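You operate a simulated robot arm through the tools that you are given. There is no shell and no other tool. Be economical: measure what you need, move in short steps, check, and stop when the job is done.

You run a simulated robot arm. Do the job below in one go: nothing can be reset, and whatever is moved stays where it is left.

Task
Pull the paint table drawer open.

It is judged by the outcome, as a careful person would: the job done as asked, and still so three seconds after it is handed in. It fails if anything else is knocked over, pushed out of place, dropped, spilled or broken.

Robot
A 6-joint arm with a two-finger parallel gripper, fixed in place. Base frame: the origin is at the foot of the arm, x ahead of it, y to its left, z up. Lengths are in m, angles in degrees, forces in N, time in s.
With the tool pointing down near the work surface it reaches from about 0.18 to 0.64 m from the base axis. Its first joint turns from -66.0 to 66.0 degrees. Payload 2.9 kg.
The tool frame sits at the grasp point between the pads (the TCP): z along the fingers, y along the line on which they close. The tips reach 0.03 m beyond it. Largest opening 0.11 m; finger width 0.02, thickness 0.01; the body of the gripper, 0.048 by 0.112 m, starts 0.055 m behind the TCP.
Orientation is told as [roll, pitch, yaw] about the base's x, y, z axes, in that order, counted from this pose: with the fingers straight down and closing along the base's y, the tool's x points along the base's -x, its y along +y and its z along -z.

Tools
- The arm moves only by the tool drive_tool. Its arguments are lists of equal length, an entry for each row: "translation": the shift along the tool's x, y, z in m, a list of three; "rotation": the turn, a rotation vector about the tool's x, y, z in degrees, a list of three. In form: {"translation": [[x, y, z], ...], "rotation": [[wx, wy, wz], ...]}. A call has 1 to 10 rows; each row is the pose to reach, as a shift and turn from the pose commanded when the call began, along the tool's axes at that moment. "hand" is the finger opening in m, from 0 to 0.11, set as the call begins (left out, the last holds). Rows are played at 5 a second. More than 0.05 m and 8.6 degrees between two rows, or a gripper value outside its range, and nothing of the call is played. A pose out of reach is approached as far as the arm can. The call stops where the force on the tool passes 40 N (or 10 N more than at its start, if that is more) or the arm is blocked; 0.2 s more then pass. The fingers move at their own pace (about 0.108 m/s each) and stop on an object; they squeeze with about 32 N. The grip force told is the motor's: it shows also when the fingers shut on nothing. Time passes only in rows, and 0.2 s behind the last, so rows that repeat a pose let the fingers close. The reply holds the time, the measured pose of the TCP, the force on the tool along the base axes, the opening and the grip force, in the units named above and with some noise, and new pictures: "show" is both (left out), scene, wrist or none.
- Cameras (640 x 400 px; columns grow to the right, rows downward): "scene" is fixed at [0.0591, 0.4238, 1.3751]; the picture's right is [-0.89, -0.46, 0.00], its down [-0.30, 0.58, -0.76] and it looks along [0.35, -0.67, -0.65] (base axes); focal length 352 px, centre (320, 200). "wrist" rides on the gripper at [-0.036, 0, -0.057] in the tool frame; the picture's right is [0.00, -1.00, 0.00], its down [0.97, 0.00, -0.24] and it looks along [0.24, 0.00, 0.97] (tool axes); focal length 218 px, centre (320, 200).
- measure_at(camera, pixels): for up to 12 pixels [column, row] of the newest picture of that camera ("zoom" is the newest enlarged one), the place [x, y, z] in the base frame of the surface seen there, good to about 0.002 m. It takes no simulated time.
- inspect(camera, box): a new picture of the part [left, top, right, bottom] of that camera's present view, enlarged. It takes no simulated time.
- sign_off(): hands the job in; it is judged then, once.

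Keep the steps short. Do not move on a guess: measure, check each grasp and each placing, and mend mistakes. In all there are 60 turns and 120 pictures (those below and enlarged ones count). Leave the gripper open and the arm clear of the work at the hand-in unless told otherwise, and finish with a single line.

The tools are called after ">>>" as a command line: name --argument value ..., lists and objects as JSON in quotes. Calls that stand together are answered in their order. drive_tool: Moves the arm, as the interface text tells. Its arguments: {"type":"object","properties":{"translation":{"type":"array"},"rotation":{"type":"array"},"hand":{"type":"number"},"show":{"type":"string","enum":["both","scene","wrist","none"]}},"required":["translation","rotation"]} The other tools are called the same way: measure_at (camera, pixels) gives the place of the surface under pixels of a picture; inspect (camera, box) takes an enlarged picture of a part of a camera's view; sign_off () hands the job in.

At the start:

```text
t: 0.0
position: [0.3625, -0.14, 0.8663]
orientation: [-0.2, -0.1, -0.1]
ft_force: [-0.6, 0.9, 1.0]
width: 0.1099
grasp_force: 0.1
```

scene: 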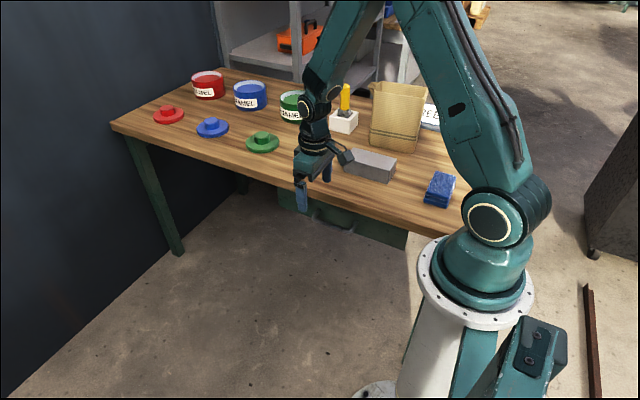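
wrist: 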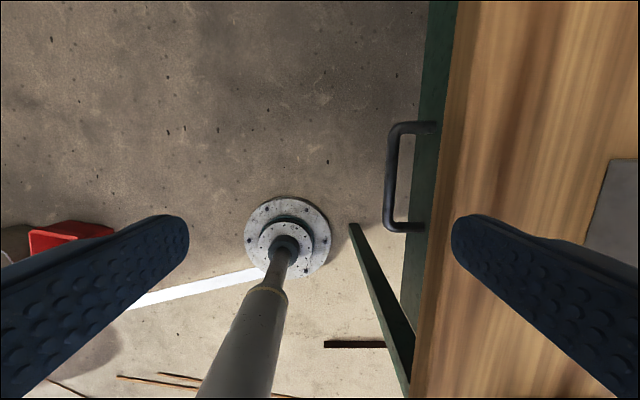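

The wrist view shows a dark handle at about (395,180) on the drawer front, beneath the table edge. I'll measure the handle, the drawer front and the table edge.

>>> measure_at --camera "wrist" --pixels '[[390, 150], [389, 180], [388, 212], [410, 127], [410, 227], [428, 128], [425, 180], [440, 180], [470, 180], [416, 226], [445, 40], [402, 360]]'

>>> inspect --camera "wrist" --box '[340, 80, 500, 280]'

>>> inspect --camera "scene" --box '[240, 130, 460, 270]'

```text
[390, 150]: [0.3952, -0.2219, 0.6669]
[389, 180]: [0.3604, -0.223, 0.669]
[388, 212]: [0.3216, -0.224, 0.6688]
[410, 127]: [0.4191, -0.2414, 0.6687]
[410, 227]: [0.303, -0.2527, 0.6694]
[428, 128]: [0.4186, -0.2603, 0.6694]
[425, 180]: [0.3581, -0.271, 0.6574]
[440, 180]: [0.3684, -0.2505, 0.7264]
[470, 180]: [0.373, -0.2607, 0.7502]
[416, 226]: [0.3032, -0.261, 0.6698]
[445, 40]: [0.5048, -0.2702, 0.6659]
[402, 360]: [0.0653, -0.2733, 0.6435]
```

```text
2.00 times, centred on (420, 180) of wrist
```

zoom: 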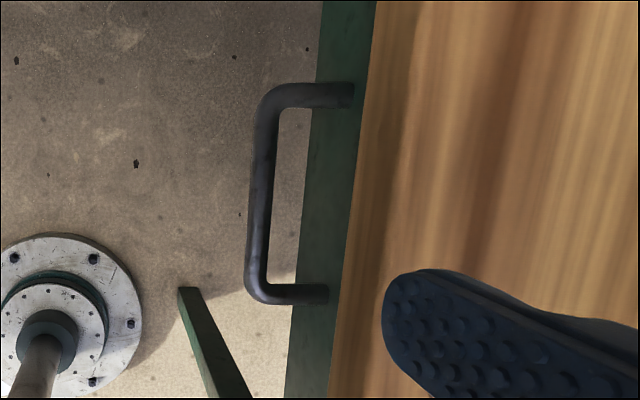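

```text
2.86 times, centred on (350, 200) of scene
```

zoom: 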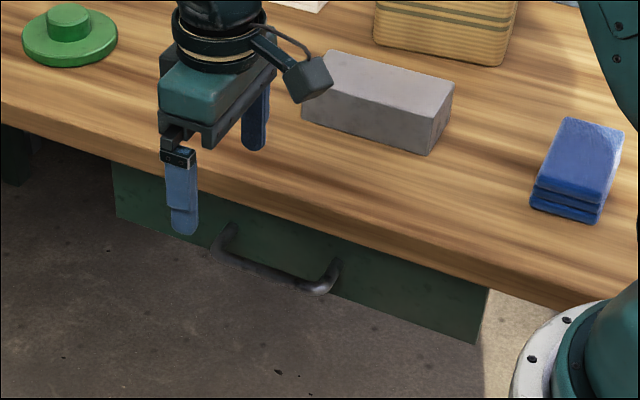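

The handle bar runs along x from 0.30 to 0.42, at y≈-0.228 and z≈0.663. The drawer face is at y≈-0.271 and the table edge at y≈-0.25, with its top at z≈0.75. Coming straight down, the gripper body would hit the table top. I'll tilt the tool 60° about its x so the fingers point toward -y and down, well clear of the table, and part-close to 0.06.

>>> drive_tool --translation '[[0, 0, 0], [0, 0.01, 0], [0, 0.02, 0], [0, 0.03, 0], [0, 0.03, 0], [0, 0.03, 0], [0, 0.03, 0], [0, 0.03, 0]]' --rotation '[[7.5, 0, 0], [15, 0, 0], [22.5, 0, 0], [30, 0, 0], [37.5, 0, 0], [45, 0, 0], [52.5, 0, 0], [60, 0, 0]]' --hand 0.06

```text
t: 1.8
position: [0.3634, -0.1098, 0.8663]
orientation: [-60.3, -0.1, 0.1]
ft_force: [0.2, -0.4, 0.0]
width: 0.06
grasp_force: 0.1
```

scene: 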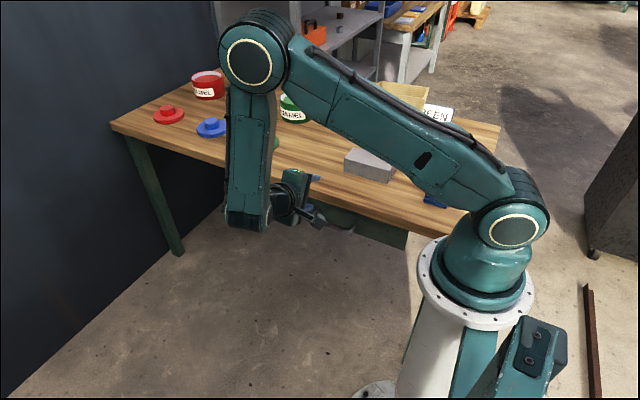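
wrist: 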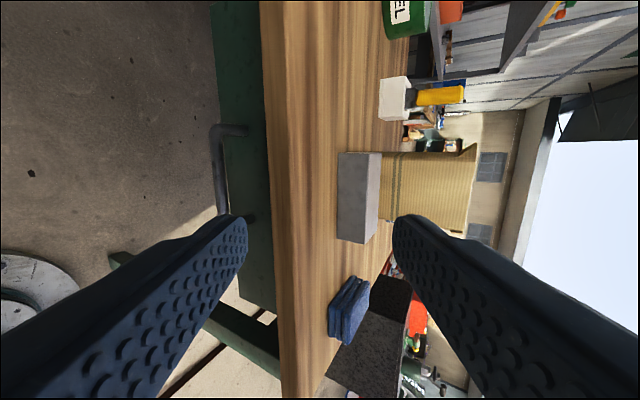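

The tilt is reached and the path is clear. Next I'll go to a standoff about 0.08 m back from the bar along the finger direction.

>>> drive_tool --translation '[[0, 0.0292, 0.02], [0, 0.0584, 0.05], [0, 0.088, 0.08], [0, 0.1167, 0.11], [0, 0.1167, 0.124]]' --rotation '[[0, 0, 0], [0, 0, 0], [0, 0, 0], [0, 0, 0], [0, 0, 0]]'

```text
t: 3.0
position: [0.3636, -0.1597, 0.7035]
orientation: [-60.2, 0.0, -0.1]
ft_force: [-0.5, 0.3, -0.8]
width: 0.06
grasp_force: 0.0
```

scene: 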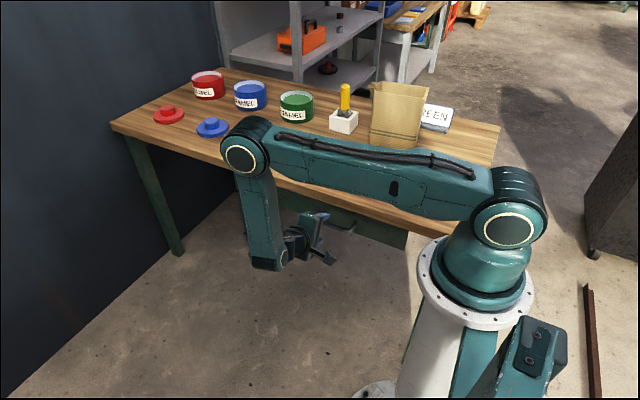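
wrist: 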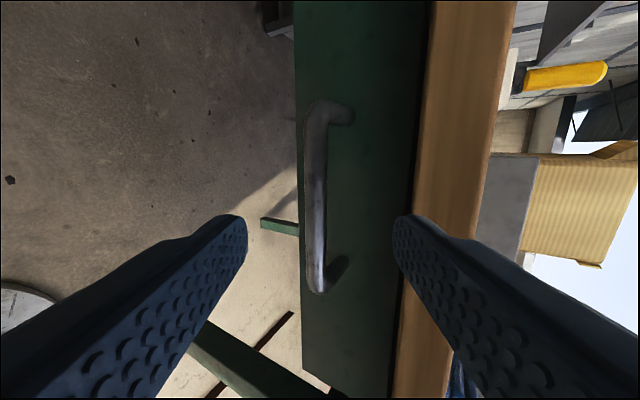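

The bar lies between the fingers at about (315,200). I'll measure it again, plus the table lip and drawer face.

>>> measure_at --camera "wrist" --pixels '[[315, 150], [315, 190], [308, 190], [324, 190], [316, 240], [370, 190], [405, 150], [424, 150], [440, 150], [304, 330]]'

```text
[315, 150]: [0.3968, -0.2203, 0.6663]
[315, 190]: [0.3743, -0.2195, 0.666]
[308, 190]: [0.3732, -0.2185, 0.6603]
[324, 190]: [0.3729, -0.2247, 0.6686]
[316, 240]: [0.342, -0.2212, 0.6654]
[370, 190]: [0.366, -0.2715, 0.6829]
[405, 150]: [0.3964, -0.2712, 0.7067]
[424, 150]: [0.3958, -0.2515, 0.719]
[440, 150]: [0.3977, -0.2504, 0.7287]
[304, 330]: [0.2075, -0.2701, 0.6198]
```

The bar centre is at y≈-0.2245, z≈0.6625. I'll advance 0.0666 m along the fingers with a 0.003 m offset and the opening at 0.05. That leaves the tips just past the bar and clear of the drawer face.

>>> drive_tool --translation '[[0, 0.003, 0.015], [0, 0.003, 0.03], [0, 0.003, 0.045], [0, 0.003, 0.058], [0, 0.003, 0.0666]]' --rotation '[[0, 0, 0], [0, 0, 0], [0, 0, 0], [0, 0, 0], [0, 0, 0]]' --hand 0.05

```text
t: 4.2
position: [0.3644, -0.2174, 0.6664]
orientation: [-60.1, 0.0, 0.0]
ft_force: [-0.2, 0.0, 0.8]
width: 0.0501
grasp_force: 0.1
```

scene: 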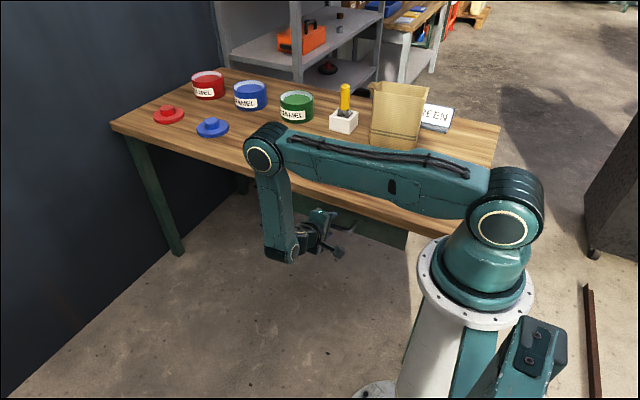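
wrist: 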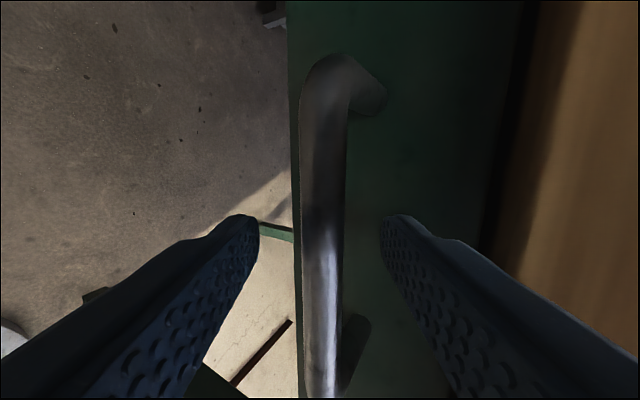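

The bar is centred between the fingers and nothing is touching. Closing on it now.

>>> drive_tool --translation '[[0, 0, 0], [0, 0, 0], [0, 0, 0]]' --rotation '[[0, 0, 0], [0, 0, 0], [0, 0, 0]]' --hand 0 --show "wrist"

```text
t: 5.0
position: [0.3641, -0.2158, 0.6669]
orientation: [-60.2, 0.0, -0.1]
ft_force: [-1.4, -4.0, 10.2]
width: 0.0137
grasp_force: 44.8
```

wrist: 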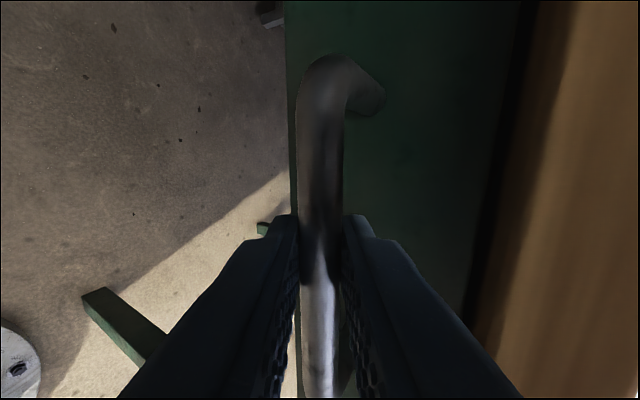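

The grip holds at 0.0137 m, which is the bar's thickness. I'll pull slowly along base +y, 0.05 m first (tool axes: 0.5 y, -0.866 z).

>>> drive_tool --translation '[[0, 0.0025, -0.00433], [0, 0.005, -0.00866], [0, 0.0075, -0.013], [0, 0.01, -0.0173], [0, 0.0125, -0.0217], [0, 0.015, -0.026], [0, 0.0175, -0.0303], [0, 0.02, -0.0346], [0, 0.0225, -0.039], [0, 0.025, -0.0433]]' --rotation '[[0, 0, 0], [0, 0, 0], [0, 0, 0], [0, 0, 0], [0, 0, 0], [0, 0, 0], [0, 0, 0], [0, 0, 0], [0, 0, 0], [0, 0, 0]]'

```text
t: 7.2
position: [0.3642, -0.166, 0.6673]
orientation: [-60.1, -0.1, -0.1]
ft_force: [1.7, -2.8, 10.7]
width: 0.0138
grasp_force: 44.4
```

scene: 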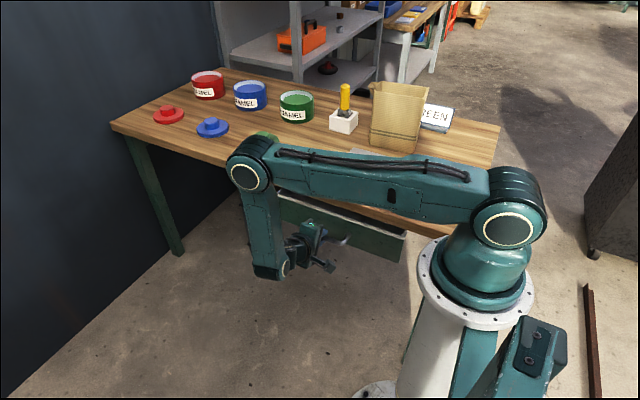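
wrist: 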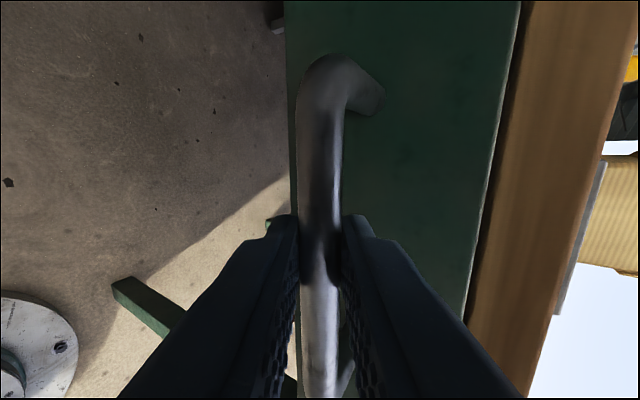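

The drawer slides freely and the grip is unchanged. Before pulling further I'll check how near the drawer's end is to the robot's column.

>>> measure_at --camera "scene" --pixels '[[403, 238], [398, 258], [378, 240], [285, 200], [420, 270], [440, 300]]'

>>> inspect --camera "scene" --box '[240, 170, 460, 310]'

```text
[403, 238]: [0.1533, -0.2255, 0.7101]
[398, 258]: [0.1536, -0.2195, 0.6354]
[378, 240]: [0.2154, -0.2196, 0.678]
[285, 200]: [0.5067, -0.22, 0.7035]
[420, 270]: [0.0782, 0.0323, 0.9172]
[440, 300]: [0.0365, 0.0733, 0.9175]
```

```text
2.86 times, centred on (350, 240) of scene
```

zoom: 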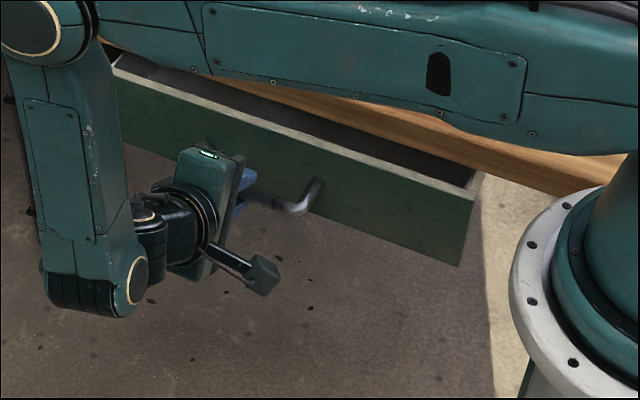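

The drawer's near end is at x=0.153 and the column reaches about 0.09, so it will pass. Pulling another 0.10 m.

>>> drive_tool --translation '[[0, 0.005, -0.00866], [0, 0.01, -0.0173], [0, 0.015, -0.026], [0, 0.02, -0.0346], [0, 0.025, -0.0433], [0, 0.03, -0.052], [0, 0.035, -0.0606], [0, 0.04, -0.0693], [0, 0.045, -0.0779], [0, 0.05, -0.0866]]' --rotation '[[0, 0, 0], [0, 0, 0], [0, 0, 0], [0, 0, 0], [0, 0, 0], [0, 0, 0], [0, 0, 0], [0, 0, 0], [0, 0, 0], [0, 0, 0]]'

```text
t: 9.4
position: [0.3646, -0.0659, 0.6673]
orientation: [-60.1, -0.1, 0.0]
ft_force: [-1.0, -2.6, 16.6]
width: 0.0136
grasp_force: 45.2
```

scene: 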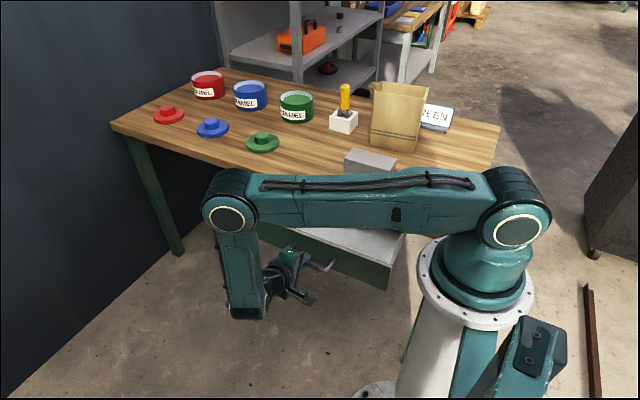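
wrist: 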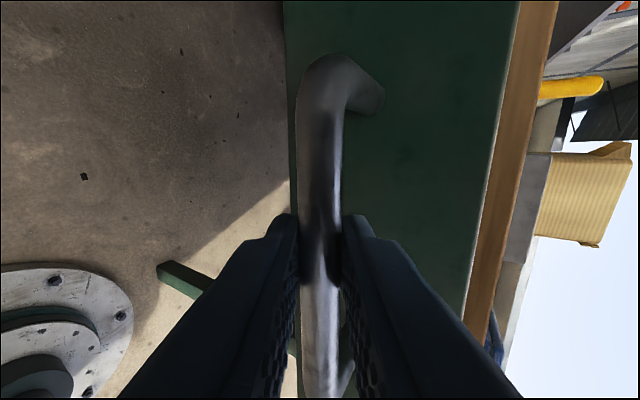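

The drawer is open 0.15 m. I'll ease out another 0.04 m in small steps, raising 1 mm to relieve the vertical force, and watch for an end stop.

>>> drive_tool --translation '[[0, 0.0011, -0.0039], [0, 0.0031, -0.0074], [0, 0.0051, -0.0109], [0, 0.0071, -0.0144], [0, 0.0091, -0.0178], [0, 0.0111, -0.0213], [0, 0.0131, -0.0247], [0, 0.0151, -0.0282], [0, 0.0171, -0.0317], [0, 0.0191, -0.0351]]' --rotation '[[0, 0, 0], [0, 0, 0], [0, 0, 0], [0, 0, 0], [0, 0, 0], [0, 0, 0], [0, 0, 0], [0, 0, 0], [0, 0, 0], [0, 0, 0]]'

```text
t: 11.6
position: [0.3637, -0.0255, 0.6682]
orientation: [-60.0, 0.1, -0.1]
ft_force: [-0.6, -3.6, -17.2]
width: 0.0136
grasp_force: 45.1
```

scene: 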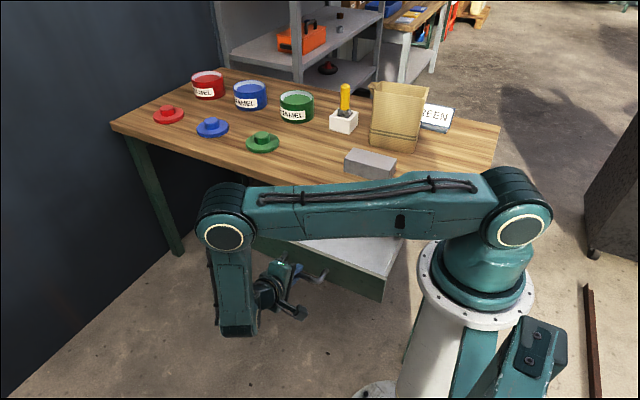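
wrist: 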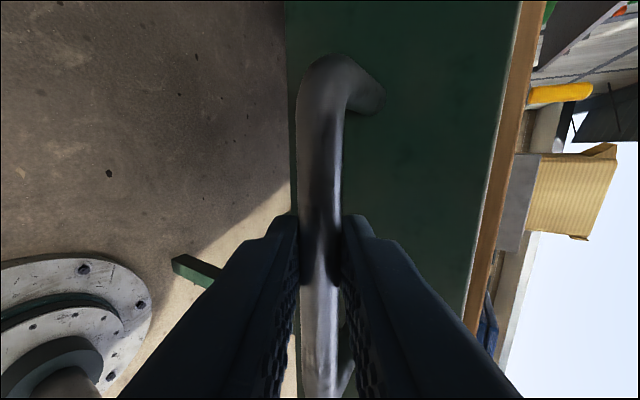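

It still slides freely at 0.19 m. One more gentle 0.04 m to see whether it reaches a stop, lowering 0.5 mm to balance the vertical force.

>>> drive_tool --translation '[[0, 0.0024, -0.0032], [0, 0.0044, -0.0067], [0, 0.0064, -0.0101], [0, 0.0084, -0.0136], [0, 0.0104, -0.0171], [0, 0.0124, -0.0205], [0, 0.0144, -0.024], [0, 0.0164, -0.0275], [0, 0.0184, -0.0309], [0, 0.0204, -0.0344]]' --rotation '[[0, 0, 0], [0, 0, 0], [0, 0, 0], [0, 0, 0], [0, 0, 0], [0, 0, 0], [0, 0, 0], [0, 0, 0], [0, 0, 0], [0, 0, 0]]'

```text
t: 13.8
position: [0.3647, 0.0134, 0.6668]
orientation: [-60.1, 0.0, 0.0]
ft_force: [5.4, -3.0, -7.4]
width: 0.0137
grasp_force: 44.9
```

scene: 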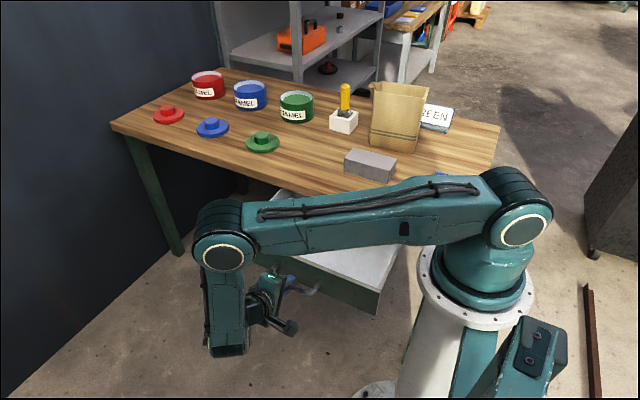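
wrist: 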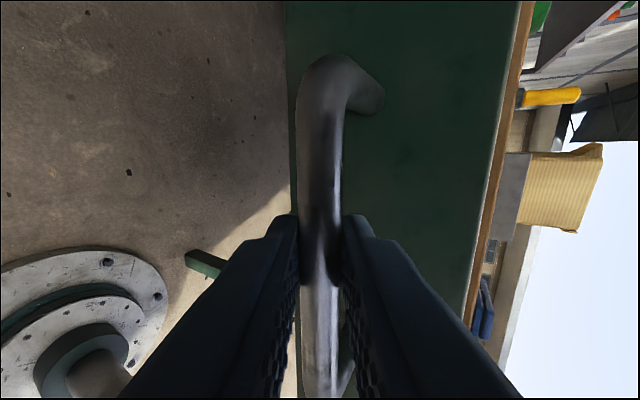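

The drawer is now 0.23 m open, clearly wide, so I'll stop here. I'll open the fingers to 0.05 while holding position.

>>> drive_tool --translation '[[0, 0, 0], [0, 0, 0], [0, 0, 0]]' --rotation '[[0, 0, 0], [0, 0, 0], [0, 0, 0]]' --hand 0.05 --show "wrist"

```text
t: 14.6
position: [0.3625, 0.0139, 0.6678]
orientation: [-60.1, 0.0, -0.1]
ft_force: [0.5, -0.7, 0.1]
width: 0.0501
grasp_force: 0.1
```

wrist: 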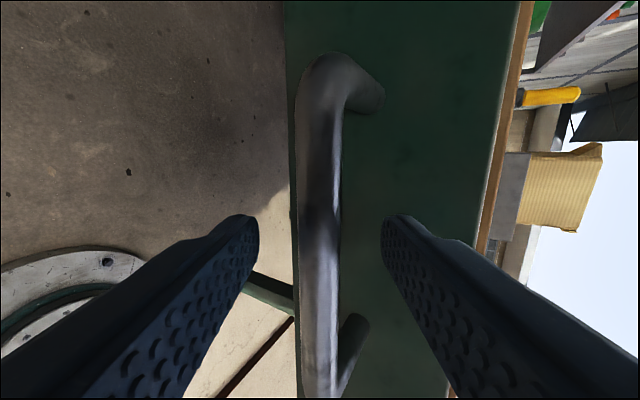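

The fingers are off the bar on both sides. I'll back straight out along the fingers by 0.10 m.

>>> drive_tool --translation '[[0, 0, -0.015], [0, 0, -0.03], [0, 0, -0.05], [0, 0, -0.075], [0, 0, -0.1], [0, 0, -0.1]]' --rotation '[[0, 0, 0], [0, 0, 0], [0, 0, 0], [0, 0, 0], [0, 0, 0], [0, 0, 0]]'

```text
t: 16.0
position: [0.3636, 0.1008, 0.7172]
orientation: [-60.1, 0.0, -0.1]
ft_force: [0.4, 0.2, -1.0]
width: 0.0498
grasp_force: 0.1
```

scene: 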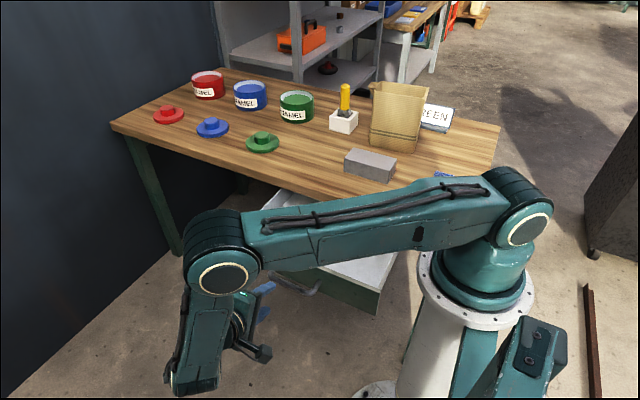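
wrist: 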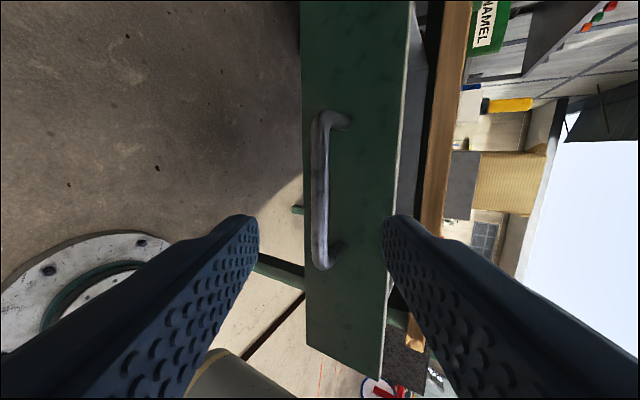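

The gripper is clear. I'll confirm the drawer has stayed open.

>>> measure_at --camera "wrist" --pixels '[[360, 180], [320, 190], [340, 320]]'

>>> drive_tool --translation '[[0, 0, 0], [0, 0, 0], [0, 0, 0], [0, 0, 0], [0, 0, 0]]' --rotation '[[0, 0, 0], [0, 0, 0], [0, 0, 0], [0, 0, 0], [0, 0, 0]]' --hand 0.11 --show "wrist"

>>> measure_at --camera "wrist" --pixels '[[360, 180], [320, 190], [340, 320]]'

```text
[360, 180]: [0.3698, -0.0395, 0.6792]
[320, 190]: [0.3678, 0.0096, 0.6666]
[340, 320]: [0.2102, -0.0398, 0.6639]
```

```text
t: 17.2
position: [0.3646, 0.1007, 0.7158]
orientation: [-60.1, 0.0, -0.2]
ft_force: [0.0, 0.8, -0.6]
width: 0.1099
grasp_force: 0.0
```

wrist: 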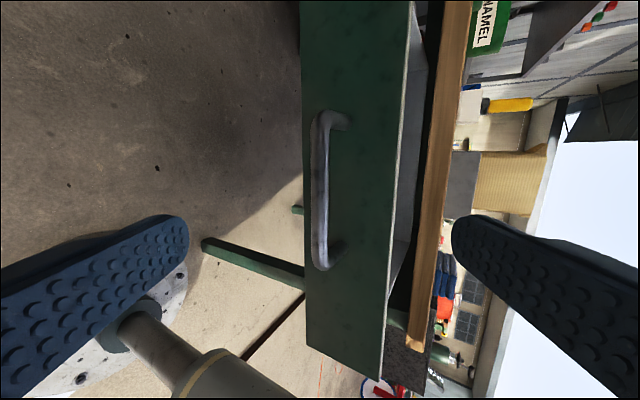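

```text
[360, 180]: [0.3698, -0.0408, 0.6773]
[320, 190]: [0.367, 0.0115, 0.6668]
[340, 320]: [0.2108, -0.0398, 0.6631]
```

The drawer face went from y≈-0.271 to y≈-0.040 and is steady there. The gripper is open and clear, and the things on the table haven't moved. Handing in.

>>> sign_off

```text
The job is handed in.
```

The paint table drawer is pulled open about 0.23 m and stayed put after release; nothing else was disturbed, and the gripper is open and clear.
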